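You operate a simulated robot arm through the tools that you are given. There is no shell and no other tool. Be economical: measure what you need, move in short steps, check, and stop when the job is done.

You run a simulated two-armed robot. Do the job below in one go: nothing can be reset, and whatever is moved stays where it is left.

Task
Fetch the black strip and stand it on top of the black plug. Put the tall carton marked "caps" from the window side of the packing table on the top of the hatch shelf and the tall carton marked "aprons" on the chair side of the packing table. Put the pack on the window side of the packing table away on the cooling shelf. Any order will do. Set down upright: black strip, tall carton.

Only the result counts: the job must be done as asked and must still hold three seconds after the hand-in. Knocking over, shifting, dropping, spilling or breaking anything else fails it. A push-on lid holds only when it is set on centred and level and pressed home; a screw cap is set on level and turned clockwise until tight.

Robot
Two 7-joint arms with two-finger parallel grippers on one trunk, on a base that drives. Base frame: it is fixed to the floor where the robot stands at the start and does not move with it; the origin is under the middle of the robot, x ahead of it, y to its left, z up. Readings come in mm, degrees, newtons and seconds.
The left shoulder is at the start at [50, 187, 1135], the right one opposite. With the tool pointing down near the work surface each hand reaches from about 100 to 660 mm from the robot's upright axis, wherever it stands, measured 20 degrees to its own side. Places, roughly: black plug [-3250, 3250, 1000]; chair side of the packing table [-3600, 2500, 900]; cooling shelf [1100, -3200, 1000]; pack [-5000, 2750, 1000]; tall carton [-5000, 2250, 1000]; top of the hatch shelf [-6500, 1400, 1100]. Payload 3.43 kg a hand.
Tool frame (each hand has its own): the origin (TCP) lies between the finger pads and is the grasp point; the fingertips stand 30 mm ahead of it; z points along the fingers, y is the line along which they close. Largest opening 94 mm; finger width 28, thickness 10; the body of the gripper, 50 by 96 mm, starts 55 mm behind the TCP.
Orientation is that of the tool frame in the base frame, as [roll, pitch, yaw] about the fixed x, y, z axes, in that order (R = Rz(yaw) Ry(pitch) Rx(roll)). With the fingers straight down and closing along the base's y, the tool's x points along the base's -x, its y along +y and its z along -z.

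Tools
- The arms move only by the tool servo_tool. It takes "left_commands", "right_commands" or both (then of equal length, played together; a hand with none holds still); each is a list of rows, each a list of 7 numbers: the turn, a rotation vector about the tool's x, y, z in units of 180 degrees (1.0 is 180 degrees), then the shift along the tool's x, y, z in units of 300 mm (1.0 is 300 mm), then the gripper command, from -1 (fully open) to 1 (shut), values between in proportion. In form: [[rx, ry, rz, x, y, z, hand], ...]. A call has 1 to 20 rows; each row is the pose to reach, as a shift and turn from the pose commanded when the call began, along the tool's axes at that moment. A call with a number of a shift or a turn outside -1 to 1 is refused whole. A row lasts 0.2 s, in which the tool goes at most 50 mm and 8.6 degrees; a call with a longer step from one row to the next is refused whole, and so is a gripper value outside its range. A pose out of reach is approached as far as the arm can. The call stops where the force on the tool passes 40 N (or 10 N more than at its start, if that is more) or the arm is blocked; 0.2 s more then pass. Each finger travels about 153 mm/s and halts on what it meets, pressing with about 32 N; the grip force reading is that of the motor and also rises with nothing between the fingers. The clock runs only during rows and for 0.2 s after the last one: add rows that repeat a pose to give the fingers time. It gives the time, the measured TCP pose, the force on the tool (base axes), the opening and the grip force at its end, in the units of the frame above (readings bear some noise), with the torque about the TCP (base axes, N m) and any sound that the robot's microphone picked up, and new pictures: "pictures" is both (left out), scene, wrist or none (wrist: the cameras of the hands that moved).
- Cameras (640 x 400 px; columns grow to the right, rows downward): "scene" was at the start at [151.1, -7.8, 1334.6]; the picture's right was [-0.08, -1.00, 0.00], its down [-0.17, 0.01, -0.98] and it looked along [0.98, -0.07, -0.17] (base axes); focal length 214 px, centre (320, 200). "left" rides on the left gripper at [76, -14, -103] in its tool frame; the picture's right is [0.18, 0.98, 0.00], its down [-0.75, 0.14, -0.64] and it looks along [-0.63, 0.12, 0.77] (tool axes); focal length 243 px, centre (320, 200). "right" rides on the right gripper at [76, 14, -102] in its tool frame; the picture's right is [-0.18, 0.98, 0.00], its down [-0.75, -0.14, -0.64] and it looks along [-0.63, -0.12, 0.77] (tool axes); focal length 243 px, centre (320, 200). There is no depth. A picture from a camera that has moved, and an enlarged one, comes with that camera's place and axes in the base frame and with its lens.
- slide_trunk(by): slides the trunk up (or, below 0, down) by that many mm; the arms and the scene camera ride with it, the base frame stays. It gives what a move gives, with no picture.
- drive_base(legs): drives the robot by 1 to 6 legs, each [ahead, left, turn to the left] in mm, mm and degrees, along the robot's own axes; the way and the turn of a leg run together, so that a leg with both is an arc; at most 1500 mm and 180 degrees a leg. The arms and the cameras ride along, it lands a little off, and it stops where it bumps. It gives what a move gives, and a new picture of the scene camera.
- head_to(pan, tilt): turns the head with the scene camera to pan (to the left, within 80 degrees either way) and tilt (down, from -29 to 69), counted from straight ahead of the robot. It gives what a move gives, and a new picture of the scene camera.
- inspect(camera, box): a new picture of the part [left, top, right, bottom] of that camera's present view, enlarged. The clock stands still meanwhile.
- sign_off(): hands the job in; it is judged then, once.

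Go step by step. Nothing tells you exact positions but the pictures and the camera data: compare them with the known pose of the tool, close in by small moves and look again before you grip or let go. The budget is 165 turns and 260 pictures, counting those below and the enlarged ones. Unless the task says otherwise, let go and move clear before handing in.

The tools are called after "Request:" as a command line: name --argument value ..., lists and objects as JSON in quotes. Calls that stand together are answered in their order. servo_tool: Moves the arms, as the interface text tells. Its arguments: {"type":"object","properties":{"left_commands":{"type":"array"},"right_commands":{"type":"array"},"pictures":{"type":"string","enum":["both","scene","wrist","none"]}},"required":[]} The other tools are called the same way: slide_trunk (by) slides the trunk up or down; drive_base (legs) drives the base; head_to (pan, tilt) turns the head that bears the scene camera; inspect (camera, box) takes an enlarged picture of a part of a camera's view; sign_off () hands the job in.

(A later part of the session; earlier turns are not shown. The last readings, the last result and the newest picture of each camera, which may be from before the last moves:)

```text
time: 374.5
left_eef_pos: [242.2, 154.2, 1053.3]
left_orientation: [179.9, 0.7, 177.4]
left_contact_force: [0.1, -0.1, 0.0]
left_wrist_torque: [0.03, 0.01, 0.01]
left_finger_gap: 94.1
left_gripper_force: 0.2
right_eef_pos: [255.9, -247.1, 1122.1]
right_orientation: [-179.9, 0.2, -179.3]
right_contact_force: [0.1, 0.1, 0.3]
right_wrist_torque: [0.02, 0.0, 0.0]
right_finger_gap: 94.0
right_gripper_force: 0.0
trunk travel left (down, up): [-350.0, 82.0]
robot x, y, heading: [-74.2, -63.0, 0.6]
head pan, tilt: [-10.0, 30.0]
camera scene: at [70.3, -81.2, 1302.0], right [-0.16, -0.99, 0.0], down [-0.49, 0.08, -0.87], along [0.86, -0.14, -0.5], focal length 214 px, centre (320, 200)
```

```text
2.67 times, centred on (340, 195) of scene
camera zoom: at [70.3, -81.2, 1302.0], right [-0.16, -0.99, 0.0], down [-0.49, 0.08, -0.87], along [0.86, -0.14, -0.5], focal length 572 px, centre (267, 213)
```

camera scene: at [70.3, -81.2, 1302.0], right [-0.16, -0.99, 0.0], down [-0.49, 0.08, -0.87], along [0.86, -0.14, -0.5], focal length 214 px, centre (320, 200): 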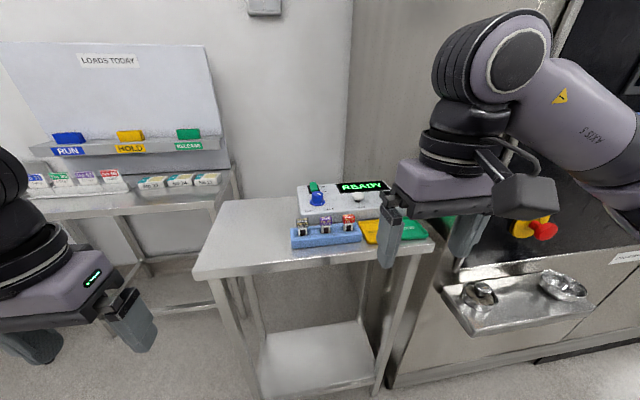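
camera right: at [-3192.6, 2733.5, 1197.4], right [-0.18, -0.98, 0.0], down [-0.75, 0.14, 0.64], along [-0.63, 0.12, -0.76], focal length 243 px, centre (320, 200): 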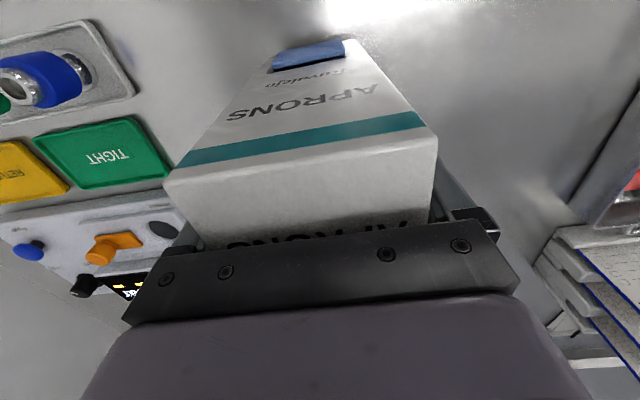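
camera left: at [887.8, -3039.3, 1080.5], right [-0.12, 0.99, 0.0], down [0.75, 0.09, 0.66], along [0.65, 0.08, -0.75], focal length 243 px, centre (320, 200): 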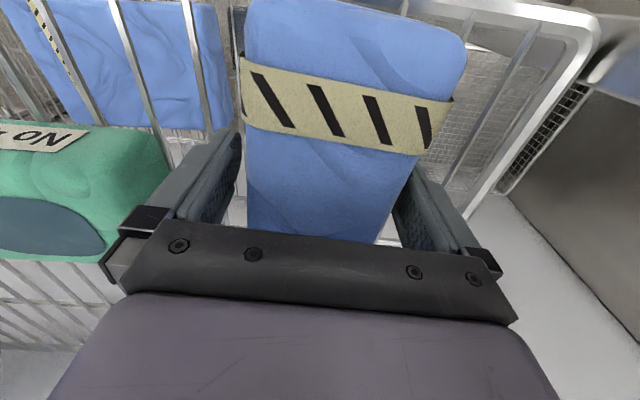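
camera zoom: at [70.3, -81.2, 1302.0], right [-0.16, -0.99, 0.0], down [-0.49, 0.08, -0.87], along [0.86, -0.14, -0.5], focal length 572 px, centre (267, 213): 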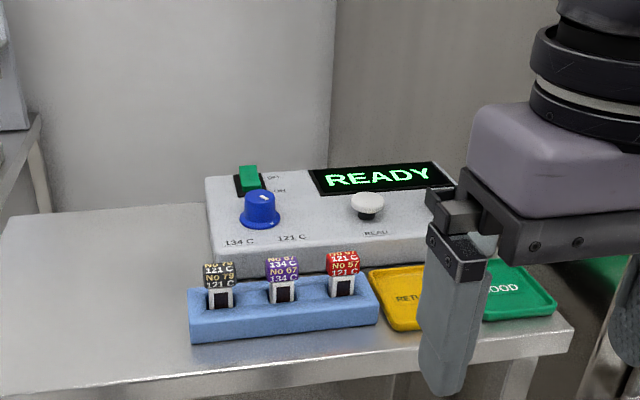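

The black-headed strip is the leftmost in the blue rack (≈(560,-110)). Move closer with the right hand lined up.

Request:
drive_base --legs '[[0, 135, -0.6], [130, 0, 0]]'

Request:
servo_tool --right_commands '[[0, 0, 0, -0.1, 0, 0, -1], [0, 0, 0, -0.2, 0, 0, -1], [0, 0, 0, -0.25, 0, 0, -1], [0, 0, 0, -0.25, 0, 0, -1]]' --pictures "both"

```text
time: 376.7
left_eef_pos: [372.3, 285.3, 1052.3]
left_orientation: [179.9, 0.8, 176.7]
left_contact_force: [0.3, 0.0, -0.5]
left_wrist_torque: [0.0, 0.05, -0.01]
left_finger_gap: 94.3
left_gripper_force: 0.0
right_eef_pos: [381.7, -116.6, 1121.2]
right_orientation: [-179.9, 0.3, -179.8]
right_contact_force: [0.5, -0.8, 0.7]
right_wrist_torque: [0.02, 0.06, -0.04]
right_finger_gap: 94.0
right_gripper_force: 0.0
trunk travel left (down, up): [-350.0, 82.0]
robot x, y, heading: [46.4, 67.6, -0.1]
head pan, tilt: [-10.0, 30.0]
camera scene: at [198.4, 51.0, 1301.8], right [-0.17, -0.99, 0.0], down [-0.49, 0.08, -0.87], along [0.85, -0.15, -0.5], focal length 214 px, centre (320, 200)
```

scene: 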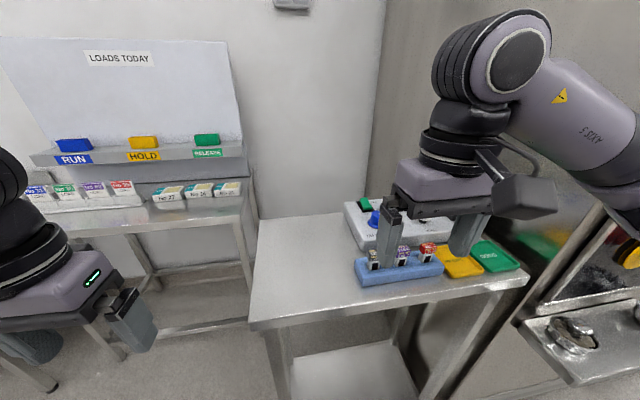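

```text
time: 377.7
left_eef_pos: [372.2, 284.2, 1052.8]
left_orientation: [179.9, 0.7, 176.7]
left_contact_force: [-0.9, -0.2, 0.1]
left_wrist_torque: [0.03, 0.02, 0.0]
left_finger_gap: 93.9
left_gripper_force: 0.1
right_eef_pos: [456.3, -118.5, 1122.5]
right_orientation: [-179.9, 0.3, -179.9]
right_contact_force: [-0.1, 0.7, 0.2]
right_wrist_torque: [-0.01, 0.0, 0.01]
right_finger_gap: 94.1
right_gripper_force: 0.2
trunk travel left (down, up): [-350.0, 82.0]
robot x, y, heading: [49.1, 64.5, 0.4]
head pan, tilt: [-10.0, 30.0]
camera scene: at [197.6, 51.0, 1302.0], right [-0.17, -0.99, 0.0], down [-0.49, 0.08, -0.87], along [0.85, -0.15, -0.5], focal length 214 px, centre (320, 200)
camera right: at [380.9, -105.0, 1223.5], right [0.18, 0.98, 0.0], down [0.75, -0.14, 0.65], along [0.63, -0.12, -0.76], focal length 243 px, centre (320, 200)
```

scene: 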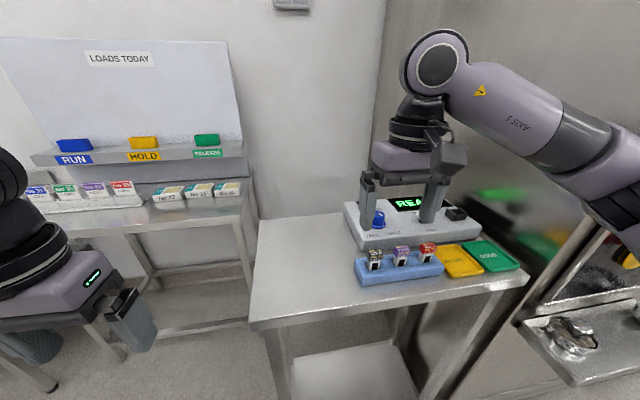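
right: 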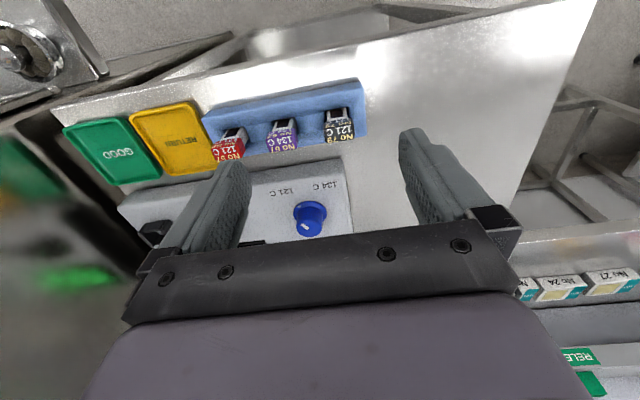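

Estimate strip at ≈(475,-104,z≈1005). Narrow the fingers to ~47 mm, move over it and lower partway, then look.

Request:
servo_tool --right_commands '[[0, 0, 0, -0.03, 0.02, 0, 0], [0, 0, 0, -0.06, 0.047, 0.05, 0], [0, 0, 0, -0.06, 0.047, 0.13, 0], [0, 0, 0, -0.06, 0.047, 0.13, 0]]' --pictures "both"

Request:
inspect --camera "right" --box '[220, 50, 460, 200]'

```text
time: 378.7
left_eef_pos: [371.9, 285.5, 1052.4]
left_orientation: [179.9, 0.9, 176.7]
left_contact_force: [-0.1, 0.3, -0.6]
left_wrist_torque: [-0.01, -0.03, 0.01]
left_finger_gap: 94.0
left_gripper_force: 0.1
right_eef_pos: [474.4, -102.3, 1084.3]
right_orientation: [-179.9, 0.2, -179.9]
right_contact_force: [0.8, -0.7, 0.0]
right_wrist_torque: [-0.01, 0.02, 0.0]
right_finger_gap: 46.9
right_gripper_force: 0.0
trunk travel left (down, up): [-350.0, 82.0]
robot x, y, heading: [50.3, 66.0, 0.3]
head pan, tilt: [-10.0, 30.0]
camera scene: at [197.6, 51.1, 1302.0], right [-0.17, -0.99, 0.0], down [-0.49, 0.08, -0.87], along [0.85, -0.15, -0.5], focal length 214 px, centre (320, 200)
camera right: at [398.0, -89.2, 1185.5], right [0.18, 0.98, 0.0], down [0.75, -0.14, 0.65], along [0.63, -0.12, -0.76], focal length 243 px, centre (320, 200)
```

scene: 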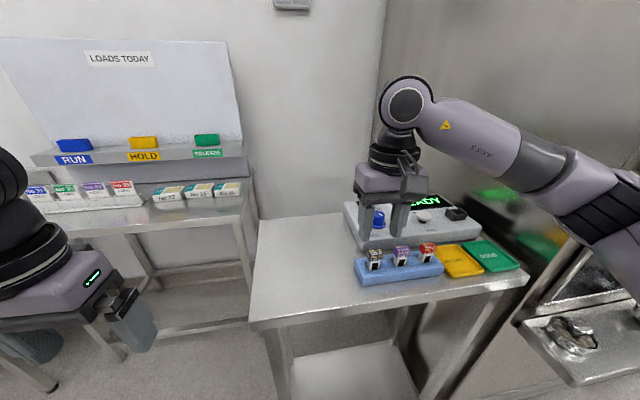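
right: 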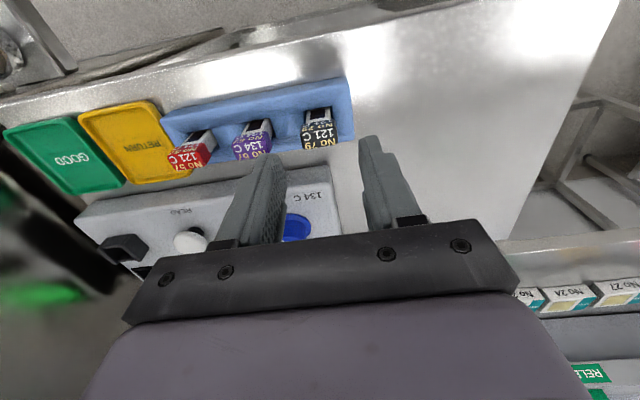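

```text
2.67 times, centred on (340, 125) of right
camera zoom: at [398.0, -89.2, 1185.5], right [0.18, 0.98, 0.0], down [0.75, -0.14, 0.65], along [0.63, -0.12, -0.76], focal length 647 px, centre (267, 400)
```

zoom: 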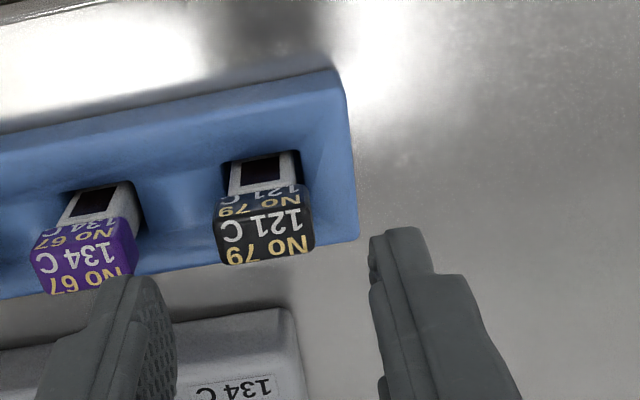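

Head top at ≈(470,-104,1028), ~25 mm wide. Descend to grip height with the narrowed fingers.

Request:
servo_tool --right_commands '[[0, 0, 0, 0.013, -0.006, 0.08, 0], [0, 0, 0, 0.013, -0.006, 0.15, 0], [0, 0, 0, 0.013, -0.006, 0.18, 0], [0, 0, 0, 0.013, -0.006, 0.18, 0]]' --pictures "both"

Request:
inspect --camera "scene" --box '[320, 200, 480, 300]'

```text
time: 379.7
left_eef_pos: [370.5, 285.1, 1051.5]
left_orientation: [179.9, 0.8, 176.7]
left_contact_force: [0.4, -0.2, 0.7]
left_wrist_torque: [0.01, -0.02, -0.01]
left_finger_gap: 93.9
left_gripper_force: 0.1
right_eef_pos: [470.5, -103.5, 1030.3]
right_orientation: [-180.0, 0.2, -179.9]
right_contact_force: [0.8, -0.1, -0.4]
right_wrist_torque: [0.01, -0.04, 0.01]
right_finger_gap: 46.8
right_gripper_force: 0.0
trunk travel left (down, up): [-350.0, 82.0]
robot x, y, heading: [50.5, 67.3, 0.3]
head pan, tilt: [-10.0, 30.0]
camera scene: at [197.6, 51.0, 1302.0], right [-0.17, -0.99, 0.0], down [-0.49, 0.08, -0.87], along [0.85, -0.15, -0.5], focal length 214 px, centre (320, 200)
camera right: at [394.7, -90.8, 1131.2], right [0.18, 0.98, 0.0], down [0.75, -0.14, 0.65], along [0.63, -0.12, -0.76], focal length 243 px, centre (320, 200)
```

scene: 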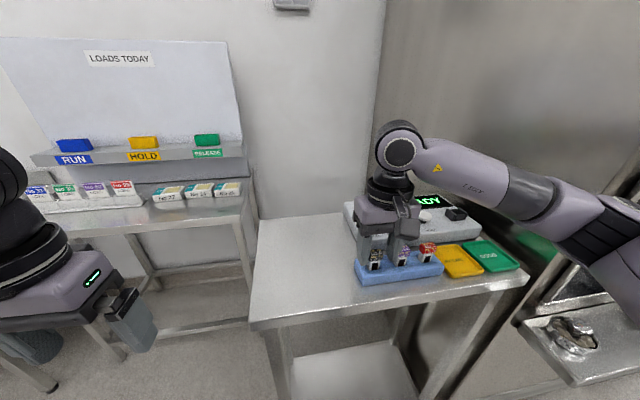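
right: 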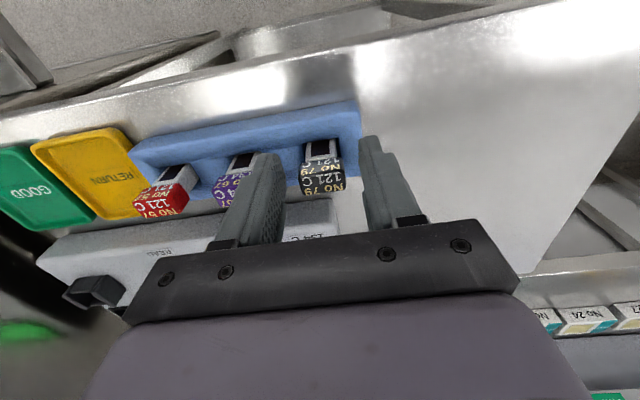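

```text
4.00 times, centred on (400, 250) of scene
camera zoom: at [197.6, 51.0, 1302.0], right [-0.17, -0.99, 0.0], down [-0.49, 0.08, -0.87], along [0.85, -0.15, -0.5], focal length 858 px, centre (0, 0)
```

zoom: 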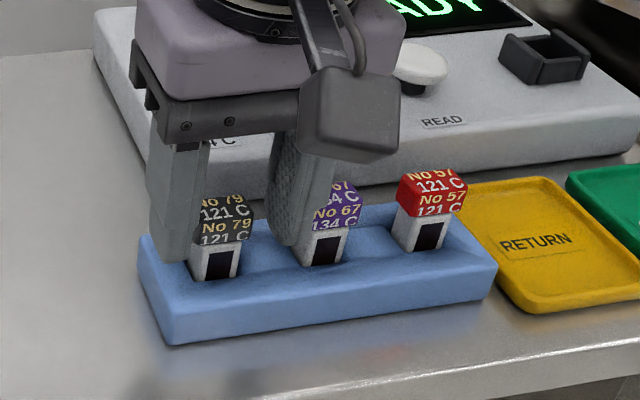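

Fingers straddle the black head, tips ~12 mm above the rack. Lower 7 mm and close.

Request:
servo_tool --right_commands '[[0, 0, 0, 0, 0, 0.023, 0], [0, 0, 0, 0, 0, 0.023, 1], [0, 0, 0, 0, 0, 0.023, 1], [0, 0, 0, 0, 0, 0.023, 1]]' --pictures "wrist"

Request:
inspect --camera "scene" --box '[320, 200, 480, 300]'

```text
time: 380.7
left_eef_pos: [372.2, 284.7, 1051.4]
left_orientation: [179.9, 0.7, 176.6]
left_contact_force: [0.3, 0.5, 0.5]
left_wrist_torque: [-0.02, -0.02, -0.03]
left_finger_gap: 94.2
left_gripper_force: 0.0
right_eef_pos: [471.5, -103.4, 1022.2]
right_orientation: [-179.9, 0.3, -179.9]
right_contact_force: [0.1, -0.3, 0.6]
right_wrist_torque: [-0.01, 0.03, -0.01]
right_finger_gap: 27.5
right_gripper_force: 32.2
trunk travel left (down, up): [-350.0, 82.0]
robot x, y, heading: [48.9, 67.1, 0.0]
head pan, tilt: [-10.0, 30.0]
camera right: at [395.0, -90.6, 1123.7], right [0.18, 0.98, 0.0], down [0.75, -0.14, 0.64], along [0.63, -0.12, -0.76], focal length 243 px, centre (320, 200)
```

right: 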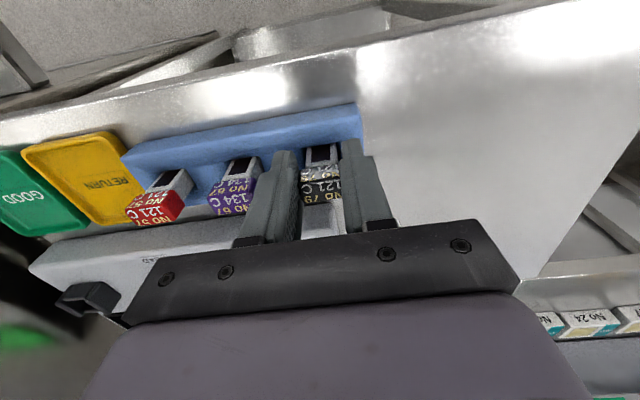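

```text
4.00 times, centred on (400, 250) of scene
camera zoom: at [197.7, 51.0, 1302.0], right [-0.17, -0.99, 0.0], down [-0.49, 0.08, -0.87], along [0.85, -0.15, -0.5], focal length 858 px, centre (0, 0)
```

zoom: 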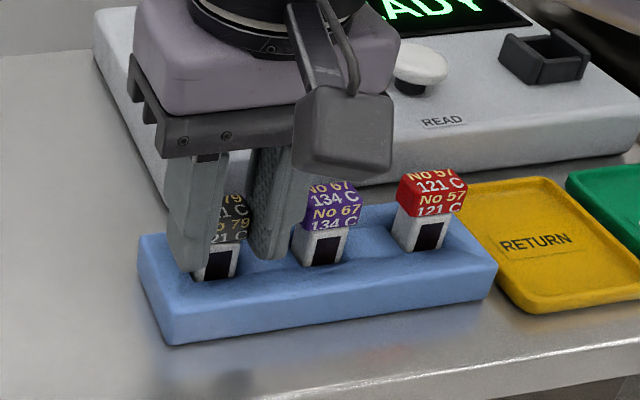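

Gripped (27.5 mm). Lift straight up.

Request:
servo_tool --right_commands '[[0, 0, 0, 0, 0, -0.05, 1], [0, 0, 0, 0, 0, -0.1, 1], [0, 0, 0, 0, 0, -0.2, 1], [0, 0, 0, 0, 0, -0.33, 1], [0, 0, 0, 0.1, 0, -0.45, 1], [0, 0, 0, 0.2, 0, -0.5, 1], [0, 0, 0, 0.3, 0, -0.5, 1], [0, 0, 0, 0.35, 0, -0.5, 1]]' --pictures "both"

Request:
inspect --camera "scene" --box '[320, 140, 560, 290]'

```text
time: 382.5
left_eef_pos: [372.2, 285.7, 1052.7]
left_orientation: [179.8, 0.8, 176.6]
left_contact_force: [0.0, 0.2, 0.5]
left_wrist_torque: [-0.01, 0.01, 0.01]
left_finger_gap: 93.8
left_gripper_force: 0.1
right_eef_pos: [364.4, -106.3, 1172.2]
right_orientation: [-179.9, 0.2, -179.9]
right_contact_force: [-0.1, -0.7, 0.0]
right_wrist_torque: [0.0, 0.01, 0.0]
right_finger_gap: 27.4
right_gripper_force: 32.2
trunk travel left (down, up): [-350.0, 82.0]
robot x, y, heading: [49.2, 66.4, 0.2]
head pan, tilt: [-10.0, 30.0]
camera scene: at [197.6, 51.0, 1302.0], right [-0.17, -0.99, 0.0], down [-0.49, 0.08, -0.87], along [0.85, -0.15, -0.5], focal length 214 px, centre (320, 200)
camera right: at [288.3, -92.2, 1272.6], right [0.18, 0.98, 0.0], down [0.75, -0.14, 0.65], along [0.63, -0.12, -0.76], focal length 243 px, centre (320, 200)
```

scene: 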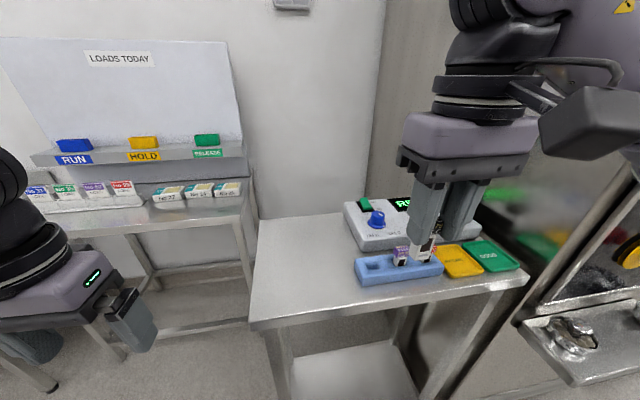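
right: 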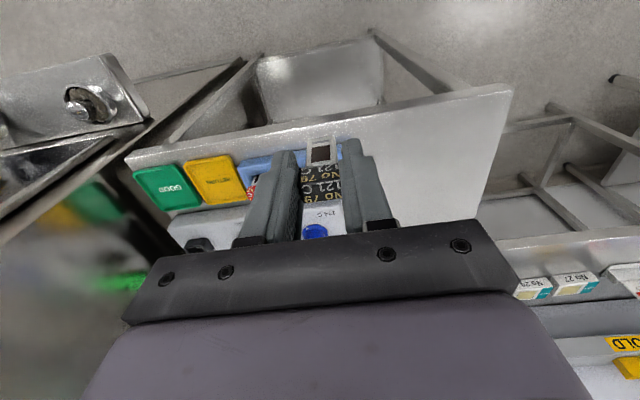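

```text
2.67 times, centred on (440, 215) of scene
camera zoom: at [197.6, 51.0, 1302.0], right [-0.17, -0.99, 0.0], down [-0.49, 0.08, -0.87], along [0.85, -0.15, -0.5], focal length 572 px, centre (0, 160)
```

zoom: 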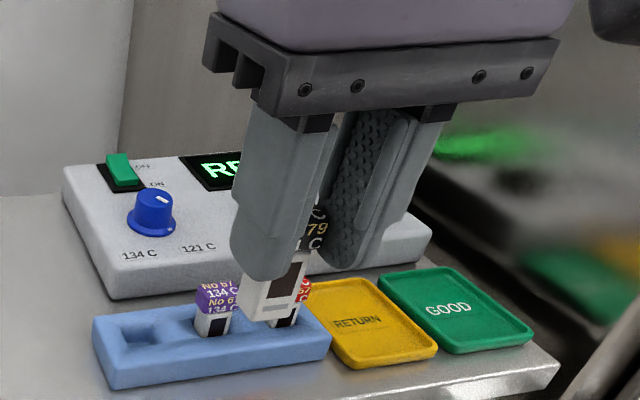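

Strip is held. Drive back to the packing table's chair side.

Request:
drive_base --legs '[[-350, 0, 0], [0, 0, 90], [0, 0, 90], [1400, 0, 0], [450, 0, 0], [0, -1300, 0]]'

```text
time: 407.4
left_eef_pos: [-2482.1, 1170.6, 1051.8]
left_orientation: [179.9, 0.8, -2.6]
left_contact_force: [-0.3, 0.5, 0.0]
left_wrist_torque: [-0.01, 0.03, 0.01]
left_finger_gap: 94.3
left_gripper_force: 0.0
right_eef_pos: [-2480.1, 1560.4, 1171.4]
right_orientation: [-180.0, 0.2, 0.8]
right_contact_force: [0.0, -1.0, 0.4]
right_wrist_torque: [-0.01, -0.01, -0.02]
right_finger_gap: 27.4
right_gripper_force: 31.8
trunk travel left (down, up): [-350.0, 82.0]
robot x, y, heading: [-2168.5, 1392.4, -179.0]
head pan, tilt: [-10.0, 30.0]
camera scene: at [-2311.6, 1405.0, 1302.0], right [0.16, 0.99, 0.0], down [0.49, -0.08, -0.87], along [-0.86, 0.14, -0.5], focal length 214 px, centre (320, 200)
```

scene: 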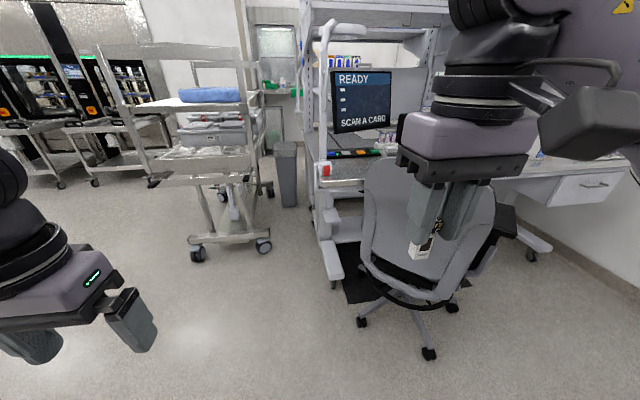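

Continue past the chair to the plug.

Request:
drive_base --legs '[[0, -850, 0], [330, -700, -1], [130, 0, 0]]'

Request:
head_to --pan -12 --tilt 30

```text
time: 416.6
left_eef_pos: [-2976.6, 2717.3, 1052.2]
left_orientation: [180.0, 0.7, -4.1]
left_contact_force: [0.5, -0.1, -0.7]
left_wrist_torque: [-0.03, 0.0, 0.05]
left_finger_gap: 94.3
left_gripper_force: 0.0
right_eef_pos: [-2963.4, 3106.9, 1170.4]
right_orientation: [-179.8, 0.2, -0.8]
right_contact_force: [-0.2, 0.2, -0.8]
right_wrist_torque: [-0.03, -0.05, -0.02]
right_finger_gap: 27.3
right_gripper_force: 31.8
trunk travel left (down, up): [-350.0, 82.0]
robot x, y, heading: [-2651.4, 2932.5, 179.6]
head pan, tilt: [-10.0, 30.0]
camera scene: at [-2799.4, 2947.1, 1301.8], right [0.18, 0.98, 0.0], down [0.49, -0.09, -0.87], along [-0.85, 0.16, -0.5], focal length 214 px, centre (320, 200)
```

scene: 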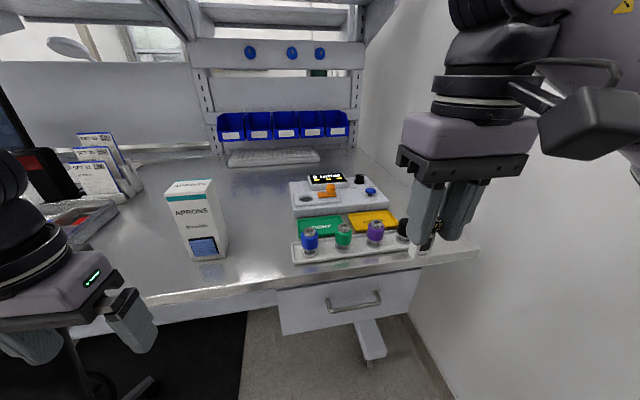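

```text
time: 417.2
left_eef_pos: [-2976.5, 2717.3, 1053.0]
left_orientation: [179.9, 0.9, -4.1]
left_contact_force: [-0.1, 0.7, -0.1]
left_wrist_torque: [-0.03, 0.0, 0.0]
left_finger_gap: 94.2
left_gripper_force: 0.1
right_eef_pos: [-2963.0, 3108.3, 1171.8]
right_orientation: [-179.9, 0.2, -0.7]
right_contact_force: [-0.5, 0.4, -0.6]
right_wrist_torque: [-0.01, 0.0, 0.0]
right_finger_gap: 27.4
right_gripper_force: 32.4
trunk travel left (down, up): [-350.0, 82.0]
robot x, y, heading: [-2649.6, 2927.0, 179.2]
head pan, tilt: [-12.0, 30.0]
camera scene: at [-2797.9, 2950.2, 1302.0], right [0.22, 0.98, 0.0], down [0.49, -0.11, -0.87], along [-0.85, 0.19, -0.5], focal length 214 px, centre (320, 200)
```

scene: 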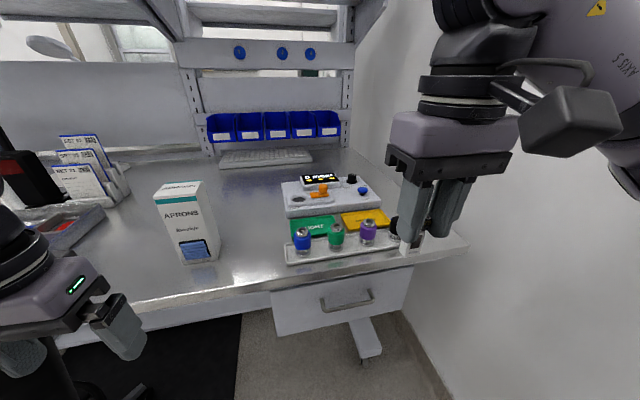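

Plug cap top triangulates to ≈(-3203,3245,z≈963). Reposition the base slightly, then move the hand above it at a safe height.

Request:
drive_base --legs '[[70, -90, 0.8]]'

Request:
servo_tool --right_commands '[[0, 0, 0, -0.12, 0, 0, 1], [0, 0, 0, -0.22, -0.04, 0, 1], [0, 0, 0, -0.3, -0.08, 0, 1], [0, 0, 0, -0.3, -0.08, 0, 1]]' --pictures "both"

```text
time: 418.4
left_eef_pos: [-3044.1, 2801.9, 1051.8]
left_orientation: [179.8, 0.8, -3.4]
left_contact_force: [-0.7, -0.3, -0.4]
left_wrist_torque: [0.01, -0.02, -0.04]
left_finger_gap: 93.8
left_gripper_force: 0.0
right_eef_pos: [-3035.0, 3192.7, 1172.0]
right_orientation: [180.0, 0.1, 0.0]
right_contact_force: [-1.1, 0.1, -0.1]
right_wrist_torque: [0.0, -0.01, 0.01]
right_finger_gap: 27.3
right_gripper_force: 32.2
trunk travel left (down, up): [-350.0, 82.0]
robot x, y, heading: [-2720.1, 3017.4, -179.9]
head pan, tilt: [-12.0, 30.0]
camera scene: at [-2868.0, 3037.8, 1301.9], right [0.21, 0.98, 0.0], down [0.49, -0.1, -0.87], along [-0.85, 0.18, -0.5], focal length 214 px, centre (320, 200)
```

scene: 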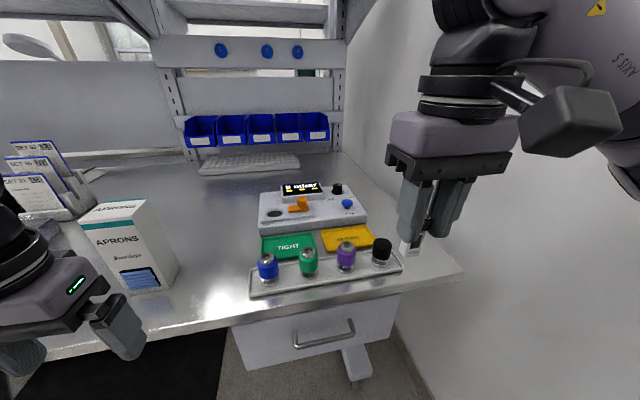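

```text
time: 419.4
left_eef_pos: [-3042.5, 2800.8, 1053.0]
left_orientation: [179.9, 0.8, -3.4]
left_contact_force: [0.4, 0.9, -0.9]
left_wrist_torque: [0.02, -0.02, 0.02]
left_finger_gap: 93.9
left_gripper_force: 0.1
right_eef_pos: [-3124.5, 3215.3, 1171.6]
right_orientation: [-179.9, 0.1, 0.1]
right_contact_force: [0.3, 0.4, 0.4]
right_wrist_torque: [-0.01, -0.01, -0.01]
right_finger_gap: 27.3
right_gripper_force: 32.3
trunk travel left (down, up): [-350.0, 82.0]
robot x, y, heading: [-2719.6, 3022.6, -179.6]
head pan, tilt: [-12.0, 30.0]
camera scene: at [-2867.5, 3037.1, 1302.0], right [0.21, 0.98, 0.0], down [0.49, -0.1, -0.87], along [-0.85, 0.18, -0.5], focal length 214 px, centre (320, 200)
camera right: at [-3046.3, 3200.6, 1272.7], right [-0.18, -0.98, 0.0], down [-0.75, 0.14, 0.65], along [-0.63, 0.12, -0.76], focal length 243 px, centre (320, 200)
```

scene: 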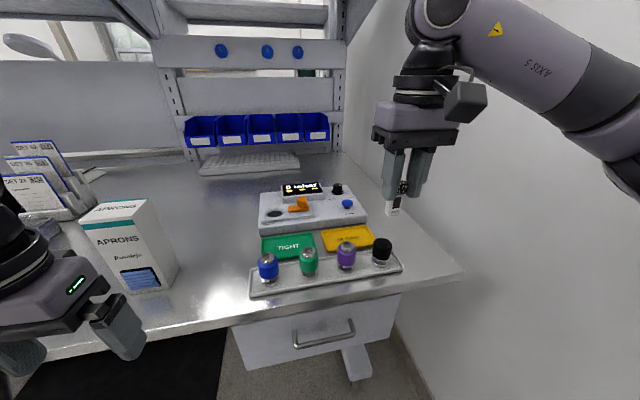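
right: 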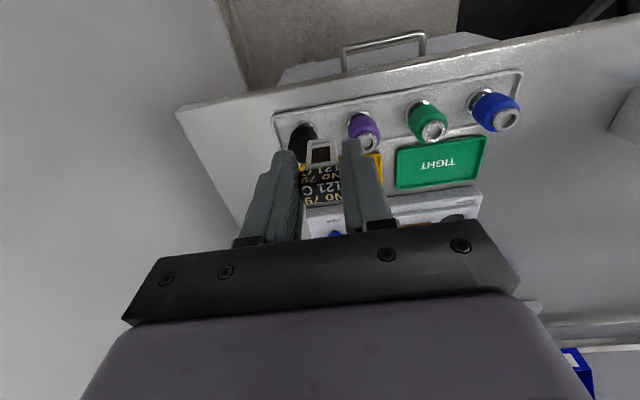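

Zoom for a precise cap-top center.

Request:
inspect --camera "scene" --box '[320, 190, 440, 265]'

Request:
inspect --camera "right" --box '[250, 90, 410, 190]'

```text
5.33 times, centred on (380, 228) of scene
camera zoom: at [-2867.5, 3037.1, 1302.0], right [0.21, 0.98, 0.0], down [0.49, -0.1, -0.87], along [-0.85, 0.18, -0.5], focal length 1144 px, centre (0, 53)
```

zoom: 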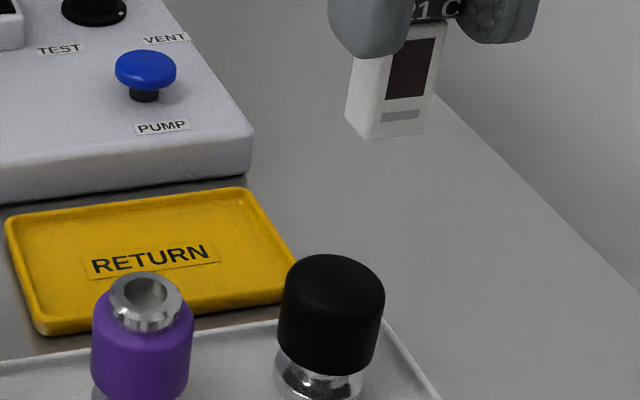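

```text
4.00 times, centred on (330, 140) of right
camera zoom: at [-3046.3, 3200.6, 1272.7], right [-0.18, -0.98, 0.0], down [-0.75, 0.14, 0.65], along [-0.63, 0.12, -0.76], focal length 970 px, centre (280, 440)
```

zoom: 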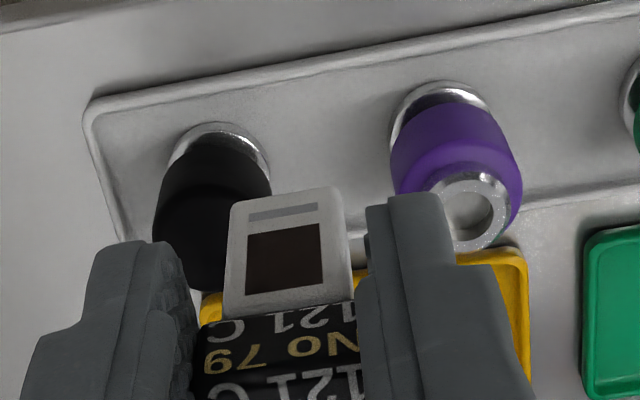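

Cap top centre ≈(-3210,3257,964), strip bottom ≈63 mm below TCP and ~7 mm toward -x of it. Move over and partway down, then look.

Request:
servo_tool --right_commands '[[0, 0, 0, -0.13, -0.07, 0, 1], [0, 0, 0, -0.26, -0.14, 0, 1], [0, 0, 0, -0.26, -0.14, 0.12, 1], [0, 0, 0, -0.26, -0.14, 0.25, 1], [0, 0, 0, -0.26, -0.14, 0.37, 1], [0, 0, 0, -0.26, -0.14, 0.37, 1]]' --pictures "wrist"

Request:
inspect --camera "scene" --box '[320, 190, 440, 265]'

Request:
inspect --camera "right" --box '[250, 70, 410, 170]'

```text
time: 420.8
left_eef_pos: [-3042.8, 2800.3, 1051.9]
left_orientation: [179.9, 0.8, -3.4]
left_contact_force: [0.2, -1.2, -0.1]
left_wrist_torque: [0.01, -0.02, -0.01]
left_finger_gap: 93.9
left_gripper_force: 0.0
right_eef_pos: [-3202.1, 3257.8, 1062.8]
right_orientation: [-180.0, 0.2, 0.0]
right_contact_force: [0.1, 0.1, 0.7]
right_wrist_torque: [0.01, 0.02, 0.03]
right_finger_gap: 27.4
right_gripper_force: 32.1
trunk travel left (down, up): [-350.0, 82.0]
robot x, y, heading: [-2720.2, 3017.6, -179.8]
head pan, tilt: [-12.0, 30.0]
camera right: at [-3125.2, 3242.5, 1163.9], right [-0.18, -0.98, 0.0], down [-0.75, 0.14, 0.65], along [-0.63, 0.12, -0.76], focal length 243 px, centre (320, 200)
```

right: 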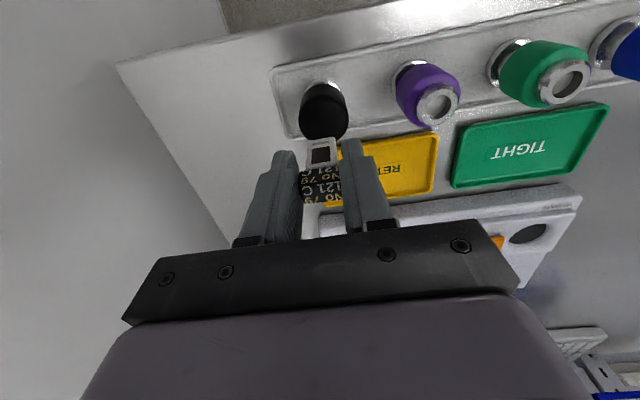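

```text
5.33 times, centred on (380, 228) of scene
camera zoom: at [-2867.5, 3037.1, 1302.0], right [0.21, 0.98, 0.0], down [0.49, -0.1, -0.87], along [-0.85, 0.18, -0.5], focal length 1144 px, centre (0, 53)
```

zoom: 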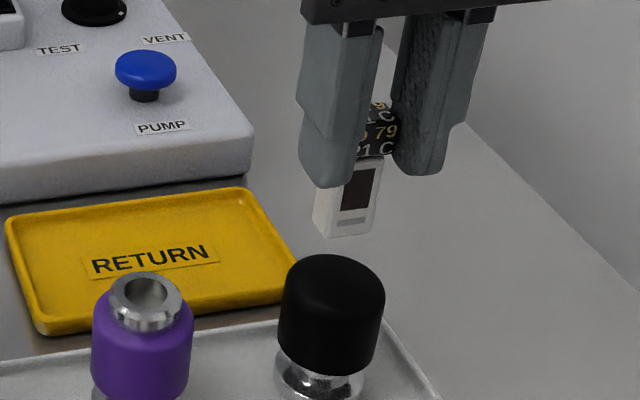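

```text
4.00 times, centred on (330, 120) of right
camera zoom: at [-3125.2, 3242.5, 1163.9], right [-0.18, -0.98, 0.0], down [-0.75, 0.14, 0.65], along [-0.63, 0.12, -0.76], focal length 970 px, centre (280, 520)
```

zoom: 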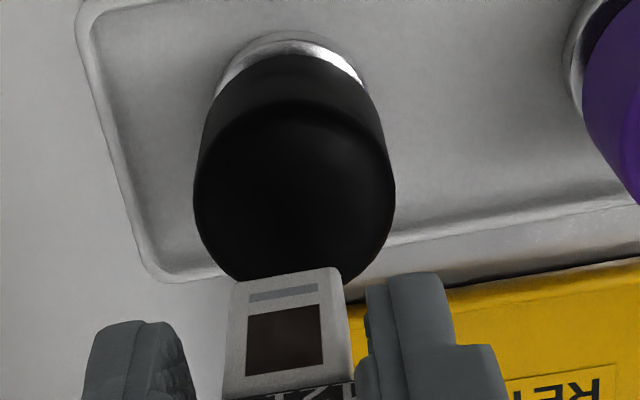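

Alignment is good. Lower to ~5 mm above and check.

Request:
servo_tool --right_commands '[[0, 0, 0, 0.01, 0.003, 0.04, 1], [0, 0, 0, 0.01, 0.003, 0.07, 1], [0, 0, 0, 0.01, 0.003, 0.09, 1], [0, 0, 0, 0.01, 0.003, 0.09, 1]]' --pictures "none"

Request:
inspect --camera "scene" --box '[340, 200, 420, 250]'

Request:
inspect --camera "right" --box '[250, 70, 410, 170]'

```text
time: 421.8
left_eef_pos: [-3041.6, 2800.2, 1053.5]
left_orientation: [179.9, 1.0, -3.5]
left_contact_force: [0.0, -0.6, -0.6]
left_wrist_torque: [0.0, 0.03, 0.01]
left_finger_gap: 93.9
left_gripper_force: 0.1
right_eef_pos: [-3199.4, 3256.2, 1041.1]
right_orientation: [179.8, 0.9, -0.1]
right_contact_force: [-0.3, 2.2, 33.2]
right_wrist_torque: [0.15, 0.32, -0.04]
right_finger_gap: 27.5
right_gripper_force: 32.0
trunk travel left (down, up): [-350.0, 82.0]
robot x, y, heading: [-2718.3, 3021.9, -179.6]
head pan, tilt: [-12.0, 30.0]
```

```text
8.00 times, centred on (380, 225) of scene
camera zoom: at [-2865.0, 3036.2, 1302.8], right [0.21, 0.98, 0.0], down [0.49, -0.1, -0.87], along [-0.85, 0.18, -0.5], focal length 1716 px, centre (-160, 0)
```

zoom: 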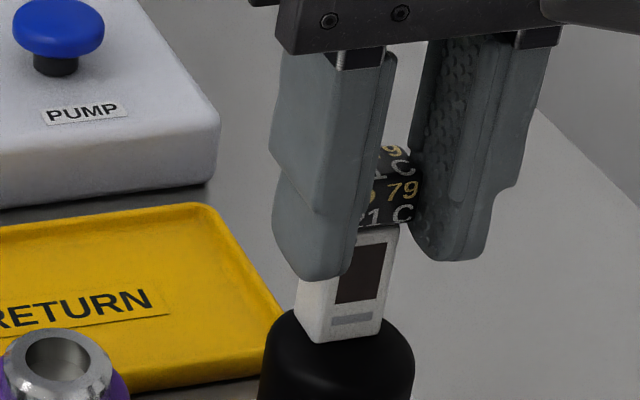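

```text
4.00 times, centred on (330, 120) of right
camera zoom: at [-3120.7, 3240.6, 1140.4], right [-0.18, -0.98, 0.0], down [-0.74, 0.14, 0.65], along [-0.64, 0.12, -0.76], focal length 970 px, centre (280, 520)
```

zoom: 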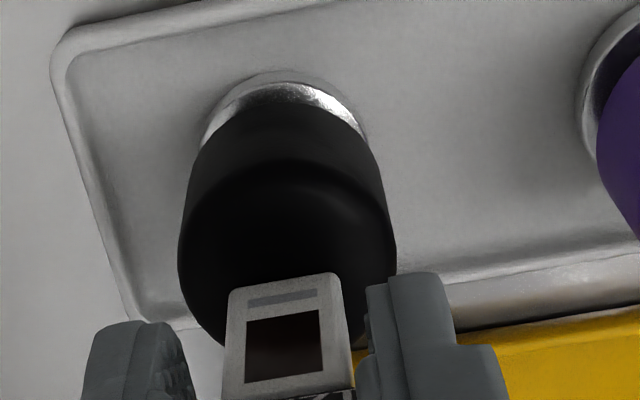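

Contact already made, but the strip sits ~10 mm too far back on the cap. Lift, shift ~11 mm toward me, and recheck.

Request:
servo_tool --right_commands '[[0, 0, 0, 0, 0, -0.04, 1], [0, 0, 0, 0.02, 0.005, -0.05, 1], [0, 0, 0, 0.037, 0.01, -0.05, 1], [0, 0, 0, 0.037, 0.01, -0.05, 1]]' --pictures "none"

Request:
inspect --camera "scene" --box '[340, 210, 420, 260]'

Request:
inspect --camera "right" --box '[250, 70, 410, 170]'

```text
time: 422.8
left_eef_pos: [-3042.4, 2800.8, 1050.8]
left_orientation: [180.0, 0.8, -3.3]
left_contact_force: [0.3, 0.1, 0.1]
left_wrist_torque: [0.01, -0.01, 0.01]
left_finger_gap: 94.1
left_gripper_force: 0.1
right_eef_pos: [-3189.5, 3254.6, 1049.3]
right_orientation: [-180.0, 0.2, 0.0]
right_contact_force: [-0.3, -0.4, 0.1]
right_wrist_torque: [0.02, -0.01, -0.01]
right_finger_gap: 27.5
right_gripper_force: 32.1
trunk travel left (down, up): [-350.0, 82.0]
robot x, y, heading: [-2717.3, 3018.8, -179.9]
head pan, tilt: [-12.0, 30.0]
```

```text
8.00 times, centred on (380, 235) of scene
camera zoom: at [-2867.6, 3037.1, 1301.9], right [0.21, 0.98, 0.0], down [0.49, -0.1, -0.87], along [-0.85, 0.18, -0.5], focal length 1716 px, centre (-160, -80)
```

zoom: 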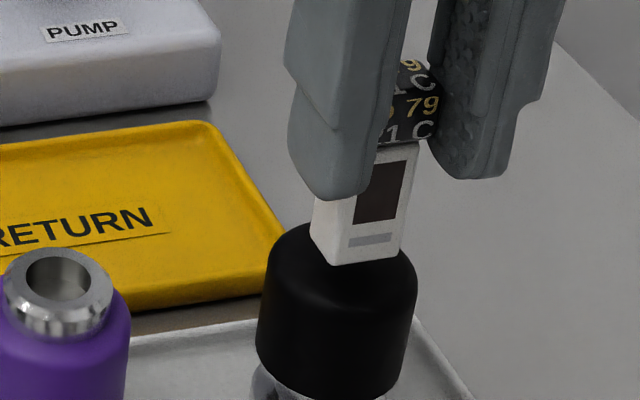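

```text
4.00 times, centred on (330, 120) of right
camera zoom: at [-3111.9, 3238.4, 1150.0], right [-0.18, -0.98, 0.0], down [-0.75, 0.14, 0.64], along [-0.63, 0.12, -0.76], focal length 970 px, centre (280, 520)
```

zoom: 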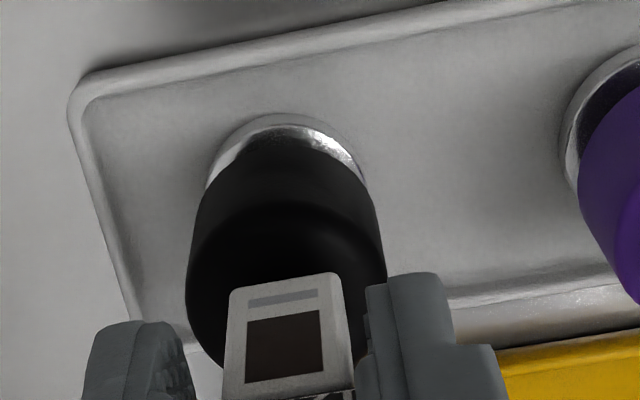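

Now nearly centred. Lower to contact gently.

Request:
servo_tool --right_commands '[[0, 0, 0, 0, 0.006, 0.012, 1], [0, 0, 0, 0, 0.006, 0.02, 1], [0, 0, 0, 0, 0.006, 0.024, 1], [0, 0, 0, 0, 0.006, 0.024, 1]]' --pictures "none"

Request:
inspect --camera "scene" --box '[340, 210, 420, 260]'

```text
time: 423.8
left_eef_pos: [-3043.0, 2801.1, 1052.2]
left_orientation: [179.9, 0.8, -3.4]
left_contact_force: [-0.5, -0.4, 0.4]
left_wrist_torque: [0.03, -0.02, 0.01]
left_finger_gap: 94.2
left_gripper_force: 0.0
right_eef_pos: [-3189.7, 3252.8, 1042.1]
right_orientation: [-179.9, 0.2, 0.0]
right_contact_force: [-0.2, -0.4, -0.4]
right_wrist_torque: [-0.01, 0.01, 0.02]
right_finger_gap: 27.4
right_gripper_force: 32.4
trunk travel left (down, up): [-350.0, 82.0]
robot x, y, heading: [-2720.3, 3016.9, -179.6]
head pan, tilt: [-12.0, 30.0]
```

```text
8.00 times, centred on (380, 235) of scene
camera zoom: at [-2867.5, 3037.1, 1302.0], right [0.21, 0.98, 0.0], down [0.49, -0.1, -0.87], along [-0.85, 0.18, -0.5], focal length 1716 px, centre (-160, -80)
```

zoom: 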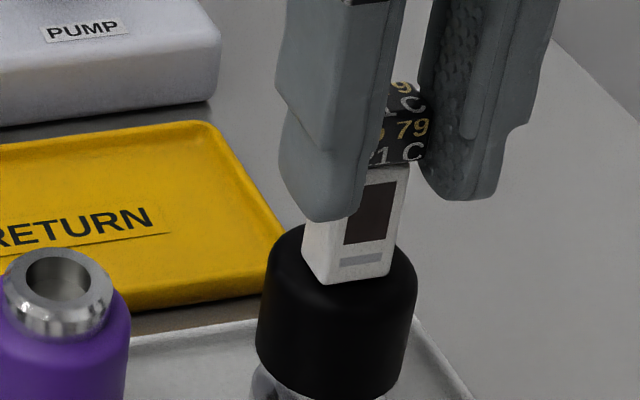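

Almost touching; go down in 1 mm steps.

Request:
servo_tool --right_commands '[[0, 0, 0, 0, 0, 0.003, 1], [0, 0, 0, 0, 0, 0.005, 1], [0, 0, 0, 0, 0, 0.007, 1], [0, 0, 0, 0, 0, 0.007, 1]]' --pictures "none"

```text
time: 424.8
left_eef_pos: [-3042.6, 2800.4, 1052.6]
left_orientation: [179.9, 0.9, -3.4]
left_contact_force: [0.1, -0.3, -0.2]
left_wrist_torque: [0.0, 0.01, 0.0]
left_finger_gap: 94.2
left_gripper_force: 0.0
right_eef_pos: [-3190.8, 3252.9, 1041.0]
right_orientation: [-179.9, 0.4, 0.0]
right_contact_force: [-0.1, 2.0, 3.5]
right_wrist_torque: [0.05, -0.01, -0.01]
right_finger_gap: 27.3
right_gripper_force: 32.2
trunk travel left (down, up): [-350.0, 82.0]
robot x, y, heading: [-2720.1, 3017.0, -179.7]
head pan, tilt: [-12.0, 30.0]
```

Light contact (3.5 N). Check the seat once more.

Request:
inspect --camera "scene" --box '[340, 210, 420, 260]'

Request:
inspect --camera "right" --box '[250, 70, 410, 170]'

```text
8.00 times, centred on (380, 235) of scene
camera zoom: at [-2867.1, 3037.2, 1302.1], right [0.21, 0.98, 0.0], down [0.49, -0.1, -0.87], along [-0.85, 0.18, -0.5], focal length 1716 px, centre (-160, -80)
```

zoom: 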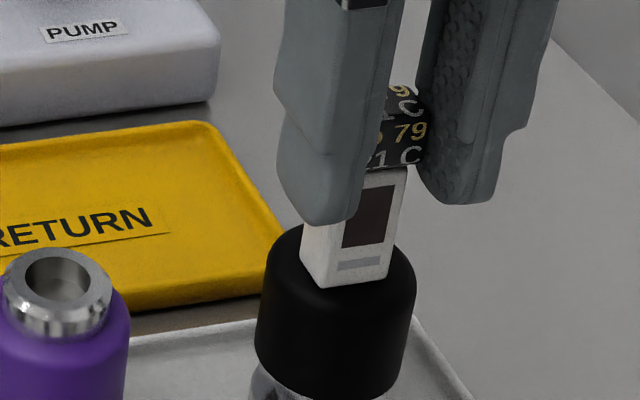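

```text
4.00 times, centred on (330, 120) of right
camera zoom: at [-3111.7, 3236.8, 1141.7], right [-0.18, -0.98, 0.0], down [-0.75, 0.14, 0.65], along [-0.64, 0.12, -0.76], focal length 970 px, centre (280, 520)
```

zoom: 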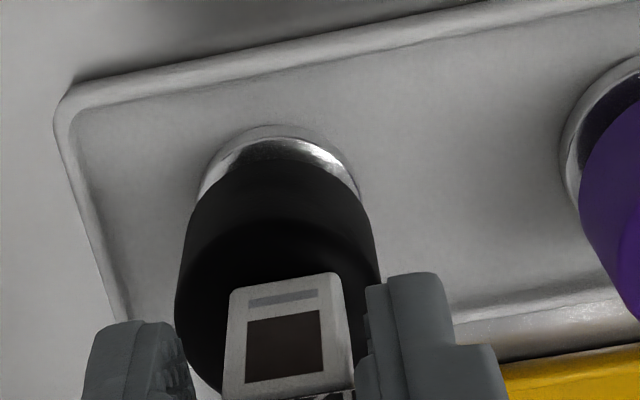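

Well centred on the cap. Release gently and rise.

Request:
servo_tool --right_commands '[[0, 0, 0, 0, 0, 0, 0.3], [0, 0, 0, 0, 0, 0, 0.0], [0, 0, 0, 0, 0, 0, -0.2], [0, 0, 0, 0, 0, 0, -0.2]]' --pictures "none"

Request:
inspect --camera "scene" --box '[340, 210, 420, 260]'

```text
time: 425.8
left_eef_pos: [-3042.3, 2802.5, 1051.0]
left_orientation: [179.9, 0.8, -3.4]
left_contact_force: [0.1, -0.4, 0.3]
left_wrist_torque: [-0.01, 0.04, 0.01]
left_finger_gap: 94.1
left_gripper_force: 0.0
right_eef_pos: [-3189.8, 3252.9, 1040.0]
right_orientation: [-179.9, 0.2, 0.1]
right_contact_force: [0.0, 0.4, -0.1]
right_wrist_torque: [0.0, 0.01, -0.03]
right_finger_gap: 56.3
right_gripper_force: 0.1
trunk travel left (down, up): [-350.0, 82.0]
robot x, y, heading: [-2721.6, 3015.7, -180.0]
head pan, tilt: [-12.0, 30.0]
```

```text
8.00 times, centred on (380, 235) of scene
camera zoom: at [-2867.5, 3037.1, 1302.0], right [0.21, 0.98, 0.0], down [0.49, -0.1, -0.87], along [-0.85, 0.18, -0.5], focal length 1716 px, centre (-160, -80)
```

zoom: 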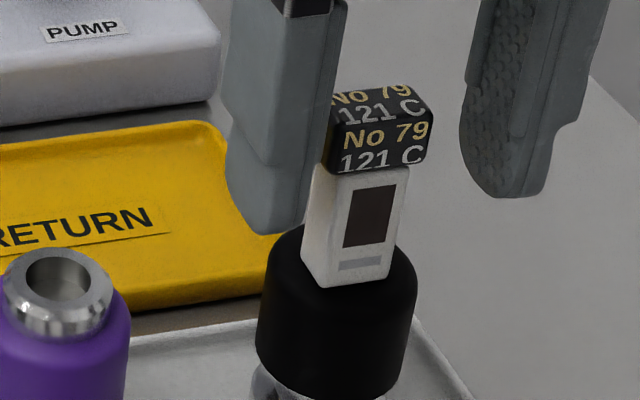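

It stands free. Raise the hand straight up and retract.

Request:
servo_tool --right_commands '[[0, 0, 0, 0, 0, -0.06, -0.2], [0, 0, 0, 0, 0, -0.15, -0.2], [0, 0, 0, 0, 0, -0.3, -0.2], [0, 0, 0, 0, 0, -0.42, -0.2], [0, 0, 0, 0.13, 0, -0.45, -0.2], [0, 0, 0, 0.28, 0, -0.45, -0.2], [0, 0, 0, 0.43, 0, -0.45, -0.2], [0, 0, 0, 0.5, 0, -0.45, -0.2]]' --pictures "scene"

Request:
drive_base --legs '[[-120, 0, 0]]'

Request:
inspect --camera "scene" --box '[180, 160, 420, 310]'

```text
time: 427.6
left_eef_pos: [-3043.2, 2802.1, 1053.6]
left_orientation: [-180.0, 0.8, -3.3]
left_contact_force: [1.0, -0.8, -0.7]
left_wrist_torque: [-0.02, 0.0, 0.04]
left_finger_gap: 93.9
left_gripper_force: 0.1
right_eef_pos: [-3036.4, 3253.3, 1174.4]
right_orientation: [-179.8, 0.3, 0.0]
right_contact_force: [-0.3, 0.3, 0.2]
right_wrist_torque: [0.01, -0.02, 0.01]
right_finger_gap: 56.3
right_gripper_force: 0.0
trunk travel left (down, up): [-350.0, 82.0]
robot x, y, heading: [-2722.7, 3019.1, -179.5]
head pan, tilt: [-12.0, 30.0]
camera scene: at [-2867.4, 3037.2, 1302.0], right [0.21, 0.98, 0.0], down [0.49, -0.1, -0.87], along [-0.85, 0.18, -0.5], focal length 214 px, centre (320, 200)
```

scene: 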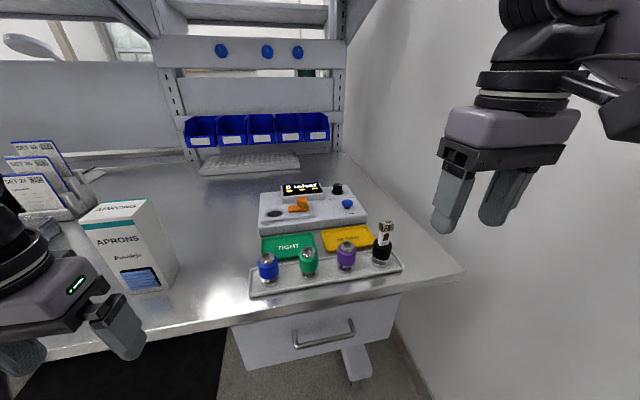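

```text
time: 428.9
left_eef_pos: [-2921.3, 2803.5, 1050.8]
left_orientation: [179.9, 0.9, -3.6]
left_contact_force: [0.7, -0.4, 0.8]
left_wrist_torque: [0.0, 0.02, 0.01]
left_finger_gap: 93.7
left_gripper_force: 0.0
right_eef_pos: [-2915.1, 3254.3, 1175.9]
right_orientation: [-179.9, 0.3, 0.0]
right_contact_force: [0.2, -0.2, 0.2]
right_wrist_torque: [0.01, 0.03, 0.02]
right_finger_gap: 56.7
right_gripper_force: 0.0
trunk travel left (down, up): [-350.0, 82.0]
robot x, y, heading: [-2600.1, 3020.0, -180.0]
head pan, tilt: [-12.0, 30.0]
camera scene: at [-2745.8, 3037.6, 1302.1], right [0.21, 0.98, 0.0], down [0.49, -0.1, -0.87], along [-0.85, 0.18, -0.5], focal length 214 px, centre (320, 200)
```

scene: 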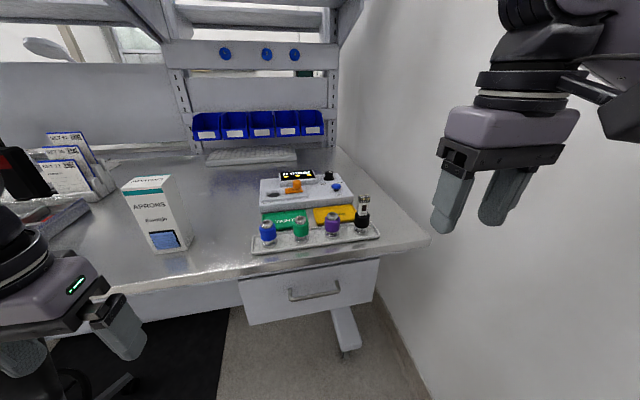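

```text
2.67 times, centred on (300, 235) of scene
camera zoom: at [-2745.8, 3037.6, 1302.1], right [0.21, 0.98, 0.0], down [0.49, -0.1, -0.87], along [-0.85, 0.18, -0.5], focal length 572 px, centre (373, 107)
```

zoom: 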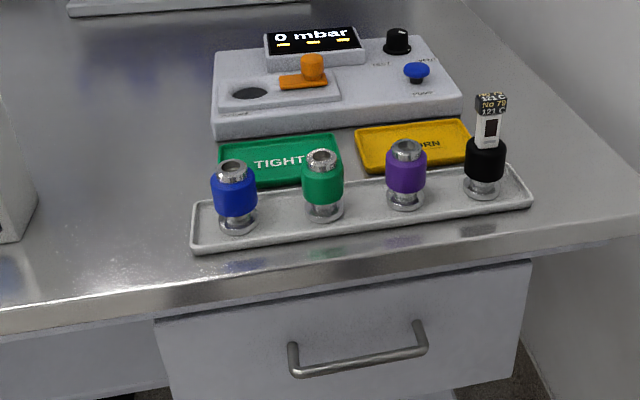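

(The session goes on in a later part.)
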